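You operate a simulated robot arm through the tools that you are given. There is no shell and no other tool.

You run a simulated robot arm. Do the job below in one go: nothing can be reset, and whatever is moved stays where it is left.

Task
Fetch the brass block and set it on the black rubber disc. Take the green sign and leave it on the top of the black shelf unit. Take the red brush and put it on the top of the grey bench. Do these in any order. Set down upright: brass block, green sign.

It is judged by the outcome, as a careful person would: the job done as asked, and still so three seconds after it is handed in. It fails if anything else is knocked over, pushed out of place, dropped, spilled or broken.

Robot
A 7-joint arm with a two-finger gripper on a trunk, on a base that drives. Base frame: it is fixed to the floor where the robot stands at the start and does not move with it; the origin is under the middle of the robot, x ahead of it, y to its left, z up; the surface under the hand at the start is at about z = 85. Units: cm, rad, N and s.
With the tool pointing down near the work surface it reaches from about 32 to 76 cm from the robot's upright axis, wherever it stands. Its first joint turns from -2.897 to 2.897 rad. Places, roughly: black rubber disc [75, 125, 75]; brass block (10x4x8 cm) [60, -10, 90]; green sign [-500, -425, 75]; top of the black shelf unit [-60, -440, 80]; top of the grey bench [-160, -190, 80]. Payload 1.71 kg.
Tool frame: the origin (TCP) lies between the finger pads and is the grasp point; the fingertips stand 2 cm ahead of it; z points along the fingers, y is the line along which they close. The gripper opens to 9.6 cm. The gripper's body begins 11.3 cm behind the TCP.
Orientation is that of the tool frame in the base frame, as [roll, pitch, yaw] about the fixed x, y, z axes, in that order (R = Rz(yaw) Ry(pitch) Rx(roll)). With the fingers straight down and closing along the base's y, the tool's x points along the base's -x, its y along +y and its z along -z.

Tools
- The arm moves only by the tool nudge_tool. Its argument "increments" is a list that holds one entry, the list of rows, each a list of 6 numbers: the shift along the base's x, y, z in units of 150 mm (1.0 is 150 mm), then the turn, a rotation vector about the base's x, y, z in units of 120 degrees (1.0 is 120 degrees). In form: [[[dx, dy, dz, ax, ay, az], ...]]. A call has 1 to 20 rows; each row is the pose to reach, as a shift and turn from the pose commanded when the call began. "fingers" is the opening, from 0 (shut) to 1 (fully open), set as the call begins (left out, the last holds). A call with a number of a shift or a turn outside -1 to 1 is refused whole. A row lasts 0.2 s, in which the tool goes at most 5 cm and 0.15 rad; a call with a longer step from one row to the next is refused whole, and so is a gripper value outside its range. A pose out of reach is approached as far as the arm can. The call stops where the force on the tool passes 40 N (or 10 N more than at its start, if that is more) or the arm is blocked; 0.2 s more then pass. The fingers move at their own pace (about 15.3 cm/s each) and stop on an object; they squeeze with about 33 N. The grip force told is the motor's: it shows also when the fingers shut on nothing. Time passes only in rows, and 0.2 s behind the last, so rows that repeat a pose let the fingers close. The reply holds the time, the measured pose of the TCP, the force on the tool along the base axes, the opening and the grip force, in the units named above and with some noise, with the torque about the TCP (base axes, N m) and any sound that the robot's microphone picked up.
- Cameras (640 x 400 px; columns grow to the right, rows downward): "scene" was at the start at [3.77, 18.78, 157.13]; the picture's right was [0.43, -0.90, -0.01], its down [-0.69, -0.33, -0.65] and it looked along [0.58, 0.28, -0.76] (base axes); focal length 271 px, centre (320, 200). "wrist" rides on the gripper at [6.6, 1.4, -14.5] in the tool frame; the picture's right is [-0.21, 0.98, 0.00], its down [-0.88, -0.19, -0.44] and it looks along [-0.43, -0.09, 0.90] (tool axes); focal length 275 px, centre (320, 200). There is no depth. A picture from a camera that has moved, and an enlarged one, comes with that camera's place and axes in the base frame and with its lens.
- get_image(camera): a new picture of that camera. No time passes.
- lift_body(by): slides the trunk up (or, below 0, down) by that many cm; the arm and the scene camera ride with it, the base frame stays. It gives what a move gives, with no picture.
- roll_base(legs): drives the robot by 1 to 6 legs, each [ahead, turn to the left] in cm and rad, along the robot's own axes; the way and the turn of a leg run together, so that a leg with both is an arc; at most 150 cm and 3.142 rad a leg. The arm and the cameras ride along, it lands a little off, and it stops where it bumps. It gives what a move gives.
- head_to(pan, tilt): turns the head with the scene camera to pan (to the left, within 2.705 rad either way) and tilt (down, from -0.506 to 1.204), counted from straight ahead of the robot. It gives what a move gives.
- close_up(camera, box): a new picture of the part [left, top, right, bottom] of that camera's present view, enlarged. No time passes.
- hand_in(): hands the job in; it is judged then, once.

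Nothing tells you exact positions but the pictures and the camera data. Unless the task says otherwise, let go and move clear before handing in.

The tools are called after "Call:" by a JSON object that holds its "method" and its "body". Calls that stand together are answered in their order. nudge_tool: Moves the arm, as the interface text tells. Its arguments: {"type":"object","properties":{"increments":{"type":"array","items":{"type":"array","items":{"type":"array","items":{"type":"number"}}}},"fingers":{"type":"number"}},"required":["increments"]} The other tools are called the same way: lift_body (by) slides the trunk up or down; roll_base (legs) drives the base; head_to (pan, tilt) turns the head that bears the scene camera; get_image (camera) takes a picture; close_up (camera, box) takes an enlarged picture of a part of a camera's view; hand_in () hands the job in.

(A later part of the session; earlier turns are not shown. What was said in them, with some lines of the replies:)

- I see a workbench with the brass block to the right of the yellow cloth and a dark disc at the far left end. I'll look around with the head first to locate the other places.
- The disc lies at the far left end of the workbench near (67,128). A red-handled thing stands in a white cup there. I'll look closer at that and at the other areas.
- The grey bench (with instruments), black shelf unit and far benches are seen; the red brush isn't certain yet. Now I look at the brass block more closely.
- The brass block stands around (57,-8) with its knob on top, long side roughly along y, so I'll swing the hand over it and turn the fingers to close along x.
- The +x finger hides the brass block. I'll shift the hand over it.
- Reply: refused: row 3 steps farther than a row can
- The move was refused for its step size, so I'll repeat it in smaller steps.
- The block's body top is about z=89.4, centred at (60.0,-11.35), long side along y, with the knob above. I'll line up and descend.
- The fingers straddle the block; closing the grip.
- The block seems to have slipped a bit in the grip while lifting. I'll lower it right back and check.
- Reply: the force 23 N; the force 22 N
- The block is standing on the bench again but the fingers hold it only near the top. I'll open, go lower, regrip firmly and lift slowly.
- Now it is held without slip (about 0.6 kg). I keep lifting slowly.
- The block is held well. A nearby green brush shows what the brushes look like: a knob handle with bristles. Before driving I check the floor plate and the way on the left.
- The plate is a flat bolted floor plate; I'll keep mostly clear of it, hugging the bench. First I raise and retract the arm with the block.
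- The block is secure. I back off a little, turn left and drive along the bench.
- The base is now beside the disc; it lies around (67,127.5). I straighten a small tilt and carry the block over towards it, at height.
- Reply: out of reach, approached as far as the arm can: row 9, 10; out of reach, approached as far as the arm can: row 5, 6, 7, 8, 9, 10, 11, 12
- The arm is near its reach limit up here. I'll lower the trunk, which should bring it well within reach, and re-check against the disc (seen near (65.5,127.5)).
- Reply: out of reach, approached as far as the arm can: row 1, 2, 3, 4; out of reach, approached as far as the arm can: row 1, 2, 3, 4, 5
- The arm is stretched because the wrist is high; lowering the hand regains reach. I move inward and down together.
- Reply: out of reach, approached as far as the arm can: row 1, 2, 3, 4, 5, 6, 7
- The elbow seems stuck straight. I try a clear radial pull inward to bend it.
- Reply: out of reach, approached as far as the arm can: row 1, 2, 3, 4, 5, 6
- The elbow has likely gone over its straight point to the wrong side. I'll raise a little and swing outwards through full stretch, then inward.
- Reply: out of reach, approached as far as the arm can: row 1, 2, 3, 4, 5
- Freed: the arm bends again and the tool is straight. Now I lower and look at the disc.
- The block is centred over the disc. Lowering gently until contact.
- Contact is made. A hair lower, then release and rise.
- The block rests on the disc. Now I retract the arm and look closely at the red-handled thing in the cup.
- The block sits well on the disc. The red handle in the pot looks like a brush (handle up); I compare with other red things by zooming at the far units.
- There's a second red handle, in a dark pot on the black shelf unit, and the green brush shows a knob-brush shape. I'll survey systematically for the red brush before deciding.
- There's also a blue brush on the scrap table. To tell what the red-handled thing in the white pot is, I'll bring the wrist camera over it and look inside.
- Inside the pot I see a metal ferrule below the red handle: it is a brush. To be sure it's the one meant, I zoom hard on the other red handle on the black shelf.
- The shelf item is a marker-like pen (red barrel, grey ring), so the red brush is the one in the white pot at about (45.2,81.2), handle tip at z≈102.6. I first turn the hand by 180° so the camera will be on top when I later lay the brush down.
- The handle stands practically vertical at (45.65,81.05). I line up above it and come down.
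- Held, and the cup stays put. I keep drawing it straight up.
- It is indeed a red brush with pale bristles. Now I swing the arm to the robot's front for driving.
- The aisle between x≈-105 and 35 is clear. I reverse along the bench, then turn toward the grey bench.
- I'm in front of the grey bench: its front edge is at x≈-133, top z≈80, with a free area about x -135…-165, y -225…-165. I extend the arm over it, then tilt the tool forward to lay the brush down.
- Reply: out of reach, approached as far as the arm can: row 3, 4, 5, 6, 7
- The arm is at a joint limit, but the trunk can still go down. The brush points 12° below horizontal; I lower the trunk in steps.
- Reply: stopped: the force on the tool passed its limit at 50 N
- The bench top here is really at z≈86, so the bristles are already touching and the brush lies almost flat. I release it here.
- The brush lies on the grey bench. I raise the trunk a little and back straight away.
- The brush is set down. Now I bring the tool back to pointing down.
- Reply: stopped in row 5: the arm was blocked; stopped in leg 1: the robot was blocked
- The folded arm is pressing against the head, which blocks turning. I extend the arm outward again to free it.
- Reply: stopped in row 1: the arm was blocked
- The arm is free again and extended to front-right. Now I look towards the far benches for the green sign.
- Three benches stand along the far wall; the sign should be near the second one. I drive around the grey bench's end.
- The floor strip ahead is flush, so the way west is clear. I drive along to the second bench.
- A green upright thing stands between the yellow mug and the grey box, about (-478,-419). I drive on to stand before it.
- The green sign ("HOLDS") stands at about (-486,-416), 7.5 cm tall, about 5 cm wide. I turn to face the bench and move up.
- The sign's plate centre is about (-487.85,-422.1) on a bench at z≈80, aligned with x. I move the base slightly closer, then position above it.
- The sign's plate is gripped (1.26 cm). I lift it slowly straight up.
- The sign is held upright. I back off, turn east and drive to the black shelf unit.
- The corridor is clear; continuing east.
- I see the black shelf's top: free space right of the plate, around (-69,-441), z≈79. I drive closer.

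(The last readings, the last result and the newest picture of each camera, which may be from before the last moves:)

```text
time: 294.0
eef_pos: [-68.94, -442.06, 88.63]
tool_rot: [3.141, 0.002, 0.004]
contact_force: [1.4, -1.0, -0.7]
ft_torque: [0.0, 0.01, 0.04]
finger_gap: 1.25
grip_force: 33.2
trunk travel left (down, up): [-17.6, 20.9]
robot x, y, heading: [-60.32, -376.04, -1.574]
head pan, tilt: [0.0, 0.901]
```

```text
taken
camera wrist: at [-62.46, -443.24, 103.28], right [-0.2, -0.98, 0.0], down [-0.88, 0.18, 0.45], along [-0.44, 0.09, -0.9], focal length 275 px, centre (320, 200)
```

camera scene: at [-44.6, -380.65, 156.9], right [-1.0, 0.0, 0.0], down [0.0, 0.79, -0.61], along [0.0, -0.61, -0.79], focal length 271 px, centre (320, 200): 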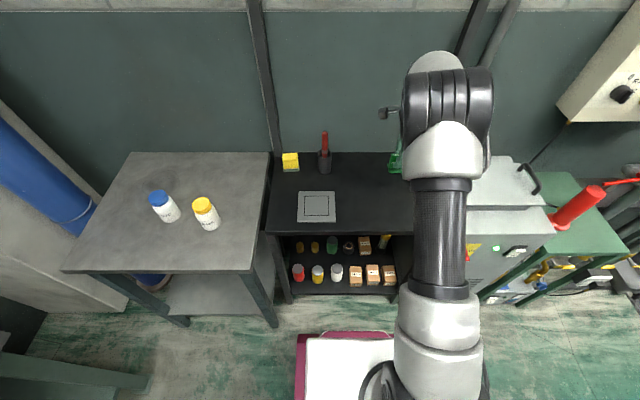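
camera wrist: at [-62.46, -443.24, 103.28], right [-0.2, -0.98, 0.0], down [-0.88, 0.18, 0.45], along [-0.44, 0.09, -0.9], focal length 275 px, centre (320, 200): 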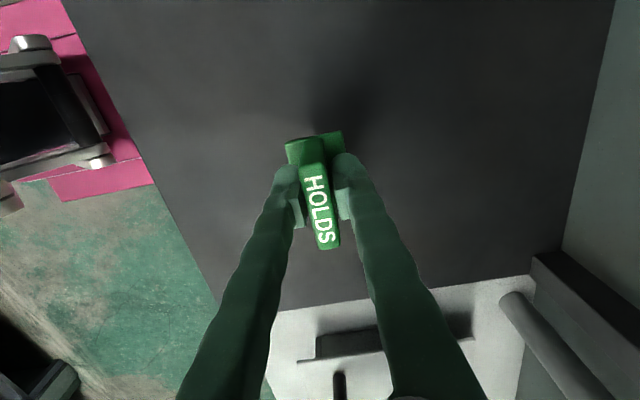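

Call:
{"method": "nudge_tool", "body": {"increments": [[[0, 0, -0.02, 0, 0, 0], [0, 0, -0.04, 0, 0, 0], [0, 0, -0.06, 0, 0, 0], [0, 0, -0.08, 0, 0, 0], [0, 0, -0.1, 0, 0, 0]]]}}

Call:
{"method": "nudge_tool", "body": {"increments": [[[0, 0, -0.02, 0, 0, 0], [0, 0, -0.04, 0, 0, 0], [0, 0, -0.06, 0, 0, 0]]]}}

Call:
{"method": "close_up", "body": {"camera": "wrist", "box": [240, 90, 400, 260]}}

```text
time: 295.2
eef_pos: [-68.91, -442.07, 87.27]
tool_rot: [3.142, 0.002, 0.005]
contact_force: [0.8, 1.0, -0.9]
ft_torque: [-0.01, -0.02, 0.01]
finger_gap: 1.25
grip_force: 33.4
trunk travel left (down, up): [-17.6, 20.9]
robot x, y, heading: [-60.14, -376.13, -1.569]
head pan, tilt: [0.0, 0.901]
```

```text
time: 296.0
eef_pos: [-68.92, -442.06, 86.44]
tool_rot: [-3.14, 0.002, 0.005]
contact_force: [-0.7, 0.7, -0.3]
ft_torque: [0.0, -0.04, 0.01]
finger_gap: 1.27
grip_force: 32.9
trunk travel left (down, up): [-17.6, 20.9]
robot x, y, heading: [-60.01, -376.21, -1.566]
head pan, tilt: [0.0, 0.901]
```

```text
2.35 times, centred on (320, 175) of wrist
camera zoom: at [-62.44, -443.29, 100.95], right [-0.2, -0.98, 0.0], down [-0.88, 0.18, 0.45], along [-0.44, 0.09, -0.9], focal length 648 px, centre (320, 259)
```

zoom: 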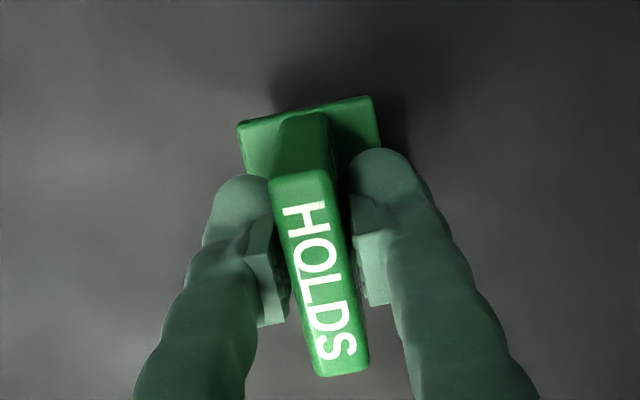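

Call:
{"method": "nudge_tool", "body": {"increments": [[[0, 0, -0.02, 0, 0, 0], [0, 0, -0.04, 0, 0, 0], [0, 0, -0.06, 0, 0, 0]]]}}

Call:
{"method": "nudge_tool", "body": {"increments": [[[0, 0, -0.02, 0, 0, 0], [0, 0, -0.04, 0, 0, 0], [0, 0, -0.06, 0, 0, 0]]]}}

```text
time: 296.8
eef_pos: [-69.03, -442.01, 85.41]
tool_rot: [-3.141, 0.003, 0.006]
contact_force: [0.3, -0.6, 0.0]
ft_torque: [0.02, -0.02, -0.01]
finger_gap: 1.26
grip_force: 32.9
trunk travel left (down, up): [-17.6, 20.9]
robot x, y, heading: [-60.27, -376.13, -1.567]
head pan, tilt: [0.0, 0.901]
```

```text
time: 297.6
eef_pos: [-68.9, -441.95, 84.65]
tool_rot: [3.141, 0.001, 0.006]
contact_force: [-0.3, -0.1, -0.5]
ft_torque: [0.03, -0.01, -0.04]
finger_gap: 1.24
grip_force: 33.0
trunk travel left (down, up): [-17.6, 20.9]
robot x, y, heading: [-60.21, -376.07, -1.571]
head pan, tilt: [0.0, 0.901]
```

Call:
{"method": "nudge_tool", "body": {"increments": [[[0, 0, -0.015, 0, 0, 0], [0, 0, -0.03, 0, 0, 0], [0, 0, -0.045, 0, 0, 0]]]}}

Call:
{"method": "nudge_tool", "body": {"increments": [[[0, 0, -0.015, 0, 0, 0], [0, 0, -0.03, 0, 0, 0]]]}}

Call:
{"method": "close_up", "body": {"camera": "wrist", "box": [240, 90, 400, 260]}}

```text
time: 298.4
eef_pos: [-68.96, -442.05, 84.23]
tool_rot: [3.137, 0.002, 0.005]
contact_force: [0.9, 2.0, 22.7]
ft_torque: [0.01, -0.6, 0.02]
finger_gap: 1.26
grip_force: 32.9
trunk travel left (down, up): [-17.6, 20.9]
robot x, y, heading: [-60.21, -376.6, -1.569]
head pan, tilt: [0.0, 0.901]
```

```text
time: 299.0
eef_pos: [-68.91, -442.03, 83.53]
tool_rot: [3.135, 0.004, 0.005]
contact_force: [-0.2, -2.5, 30.0]
ft_torque: [-0.08, 0.04, 0.03]
finger_gap: 1.23
grip_force: 33.2
trunk travel left (down, up): [-17.6, 20.9]
robot x, y, heading: [-60.11, -376.6, -1.567]
head pan, tilt: [0.0, 0.901]
```

```text
2.35 times, centred on (320, 175) of wrist
camera zoom: at [-62.46, -443.19, 98.22], right [-0.2, -0.98, 0.01], down [-0.88, 0.18, 0.45], along [-0.44, 0.08, -0.89], focal length 648 px, centre (320, 259)
```

zoom: 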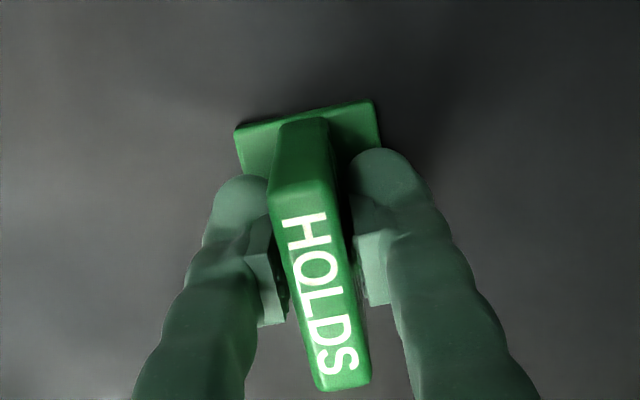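

It stands on the shelf now. I ease the pressure slightly and release.

Call:
{"method": "nudge_tool", "body": {"increments": [[[0, 0, 0.012, 0, 0, 0], [0, 0, 0.012, 0, 0, 0]]]}}

Call:
{"method": "nudge_tool", "body": {"increments": [[[0, 0, 0, 0, 0, 0], [0, 0, 0, 0, 0, 0], [0, 0, 0, 0, 0, 0]]], "fingers": 0.55}}

Call:
{"method": "get_image", "body": {"camera": "wrist"}}

```text
time: 299.6
eef_pos: [-69.06, -441.93, 83.69]
tool_rot: [3.141, 0.001, 0.005]
contact_force: [-1.9, -9.1, 19.3]
ft_torque: [-0.13, 0.11, 0.01]
finger_gap: 1.25
grip_force: 33.5
trunk travel left (down, up): [-17.6, 20.9]
robot x, y, heading: [-60.24, -376.3, -1.574]
head pan, tilt: [0.0, 0.901]
```

```text
time: 300.4
eef_pos: [-68.96, -441.91, 83.63]
tool_rot: [-3.141, 0.003, 0.004]
contact_force: [-0.2, 0.3, 0.0]
ft_torque: [-0.01, -0.01, 0.0]
finger_gap: 5.3
grip_force: 0.0
trunk travel left (down, up): [-17.6, 20.9]
robot x, y, heading: [-60.18, -376.38, -1.571]
head pan, tilt: [0.0, 0.901]
```

```text
taken
camera wrist: at [-62.45, -443.23, 98.14], right [-0.2, -0.98, 0.0], down [-0.88, 0.18, 0.45], along [-0.44, 0.09, -0.89], focal length 275 px, centre (320, 200)
```

wrist: 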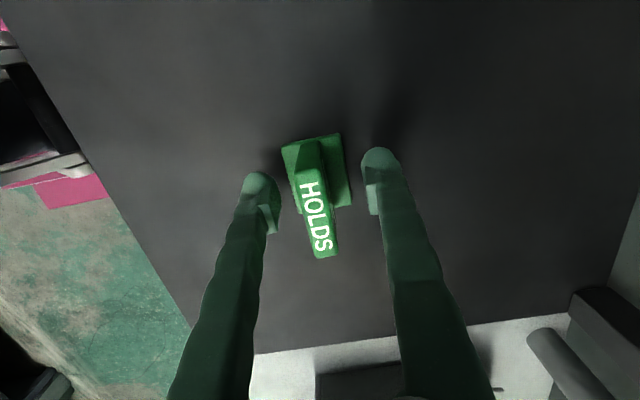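

The sign stands upright and released. I raise the hand straight up and check.

Call:
{"method": "nudge_tool", "body": {"increments": [[[0, 0, 0.1, 0, 0, 0], [0, 0, 0.25, 0, 0, 0], [0, 0, 0.45, 0, 0, 0], [0, 0, 0.65, 0, 0, 0], [0, 0, 0.85, 0, 0, 0], [0, 0, 1.0, 0, 0, 0]]]}}

Call:
{"method": "nudge_tool", "body": {"increments": [[[0, 0.1, 0.1, 0, 0, 0], [-0.1, 0.3, 0.25, 0, 0, 0], [-0.2, 0.5, 0.4, 0, 0, 0], [-0.3, 0.7, 0.55, 0, 0, 0], [-0.4, 0.9, 0.7, 0, 0, 0]]]}}

Call:
{"method": "get_image", "body": {"camera": "scene"}}

Call:
{"method": "close_up", "body": {"camera": "scene", "box": [250, 120, 470, 260]}}

```text
time: 301.8
eef_pos: [-68.94, -441.91, 98.63]
tool_rot: [-3.141, 0.001, 0.006]
contact_force: [0.4, 0.4, 0.7]
ft_torque: [-0.01, -0.01, 0.03]
finger_gap: 5.29
grip_force: 0.1
trunk travel left (down, up): [-17.6, 20.9]
robot x, y, heading: [-60.26, -376.38, -1.573]
head pan, tilt: [0.0, 0.901]
```

```text
time: 303.0
eef_pos: [-75.15, -428.38, 109.13]
tool_rot: [3.141, 0.001, 0.005]
contact_force: [-0.5, 0.1, -0.1]
ft_torque: [0.0, 0.01, 0.05]
finger_gap: 5.3
grip_force: 0.1
trunk travel left (down, up): [-17.6, 20.9]
robot x, y, heading: [-60.38, -376.46, -1.568]
head pan, tilt: [0.0, 0.901]
```

```text
taken
camera scene: at [-44.63, -380.51, 156.91], right [-1.0, 0.0, 0.0], down [0.0, 0.79, -0.61], along [0.0, -0.61, -0.79], focal length 271 px, centre (320, 200)
```

scene: 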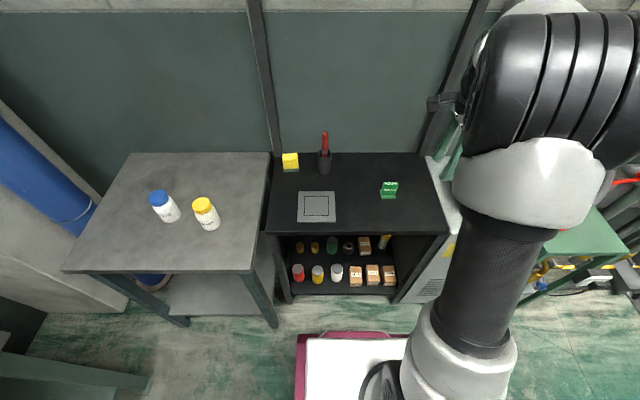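

```text
2.86 times, centred on (360, 190) of scene
camera zoom: at [-44.63, -380.51, 156.91], right [-1.0, 0.0, 0.0], down [0.0, 0.79, -0.61], along [0.0, -0.61, -0.79], focal length 774 px, centre (206, 229)
```

zoom: 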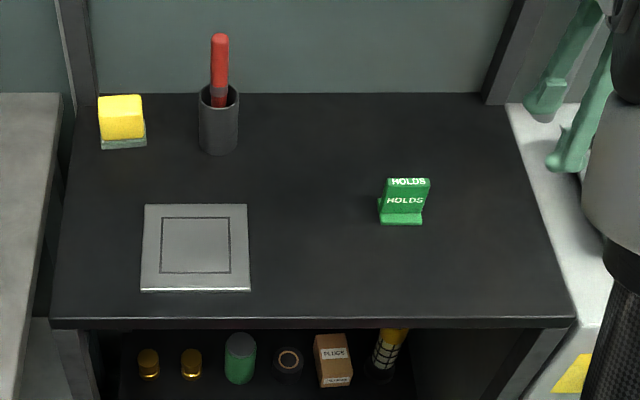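

The sign stands upright on the black shelf. I back away and do a last check of the brush.

Call:
{"method": "roll_base", "body": {"legs": [[-40, 0]]}}

Call:
{"method": "head_to", "body": {"pan": -2.3, "tilt": 0.4}}

Call:
{"method": "get_image", "body": {"camera": "scene"}}

Call:
{"method": "head_to", "body": {"pan": 2.7, "tilt": 0.2}}

Call:
{"method": "get_image", "body": {"camera": "scene"}}

```text
time: 305.6
eef_pos: [-75.14, -388.69, 109.07]
tool_rot: [3.14, 0.001, 0.002]
contact_force: [-0.4, 0.1, 0.0]
ft_torque: [-0.03, -0.01, 0.03]
finger_gap: 5.27
grip_force: 0.0
trunk travel left (down, up): [-17.6, 20.9]
robot x, y, heading: [-60.35, -336.94, -1.575]
head pan, tilt: [0.0, 0.901]
```

```text
time: 307.8
eef_pos: [-75.1, -387.19, 109.99]
tool_rot: [3.127, -0.001, 0.003]
contact_force: [0.2, 0.0, 0.0]
ft_torque: [-0.03, 0.02, 0.04]
finger_gap: 5.28
grip_force: 0.1
trunk travel left (down, up): [-17.6, 20.9]
robot x, y, heading: [-60.21, -336.52, -1.574]
head pan, tilt: [-2.3, 0.4]
```

```text
taken
camera scene: at [-51.46, -327.31, 161.42], right [0.67, 0.74, 0.01], down [0.29, -0.24, -0.93], along [-0.69, 0.62, -0.38], focal length 271 px, centre (320, 200)
```

scene: 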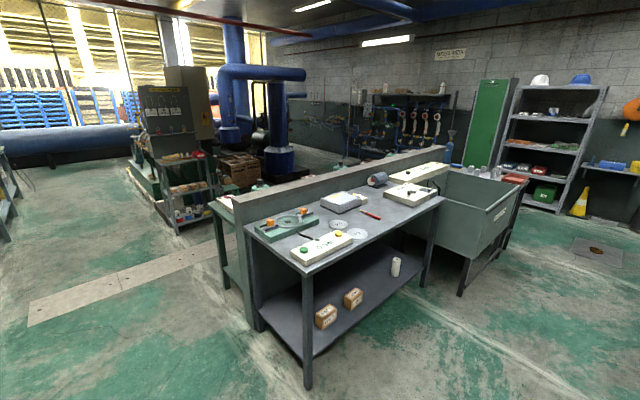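

```text
time: 311.7
eef_pos: [-75.09, -387.16, 109.81]
tool_rot: [3.127, -0.001, 0.002]
contact_force: [0.6, 0.5, -0.1]
ft_torque: [-0.03, -0.02, 0.01]
finger_gap: 5.29
grip_force: 0.1
trunk travel left (down, up): [-17.6, 20.9]
robot x, y, heading: [-60.02, -336.59, -1.575]
head pan, tilt: [2.7, 0.201]
```

```text
taken
camera scene: at [-40.56, -325.12, 163.32], right [0.9, -0.43, -0.01], down [-0.09, -0.16, -0.98], along [0.42, 0.89, -0.18], focal length 271 px, centre (320, 200)
```

scene: 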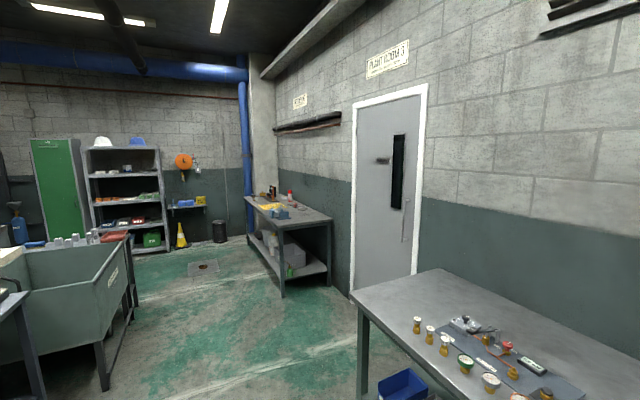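

Call:
{"method": "close_up", "body": {"camera": "scene", "box": [240, 180, 330, 230]}}

```text
7.11 times, centred on (285, 205) of scene
camera zoom: at [-40.56, -325.12, 163.32], right [0.9, -0.43, -0.01], down [-0.09, -0.16, -0.98], along [0.42, 0.89, -0.18], focal length 1925 px, centre (569, 164)
```

zoom: 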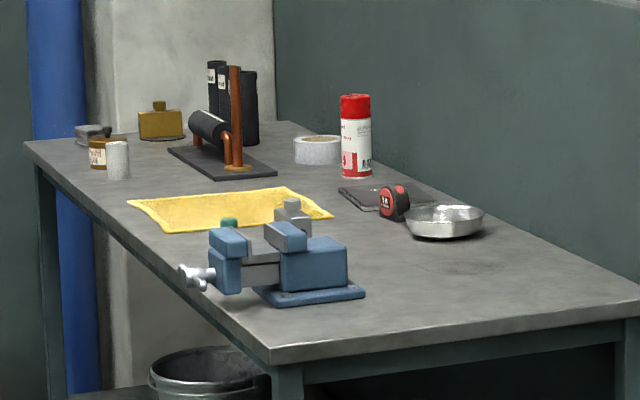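

All three things are in place: the brass block upright on the disc, the red brush on the grey bench, and the green sign upright on the black shelf. Nothing else was disturbed and the hand is clear, so I hand in.

Call:
{"method": "hand_in", "body": {}}

```text
The job is handed in.
```

The job is handed in. My last pictures showed all three things where you asked for them, with the gripper open and clear:

- **Brass block:** it stands upright on the black rubber disc. On the first lift it slipped about 3 cm in the grip and came back down standing, so I gripped it again and lifted it slowly. When I set it down it was centred on the disc.
- **Red brush:** it lies on the top of the grey bench. I found it standing in the white pot on the first workbench; the pot was still standing there in the last picture. The other red thing, in the dark pot on the black shelf unit, looked like a marker pen, so I left it.
- **Green sign:** it stands upright on the top of the black shelf unit, to the right of the plate that lies there.

- **Arm against the head:** after I put the brush down, the folded arm pressed against the robot's own head until I moved it clear.
- **Hard touch at the grey bench:** lowering the brush, the tool met the bench harder than intended and stopped at its 50 N limit.

In the pictures I took, nothing else looked knocked over, moved or broken.
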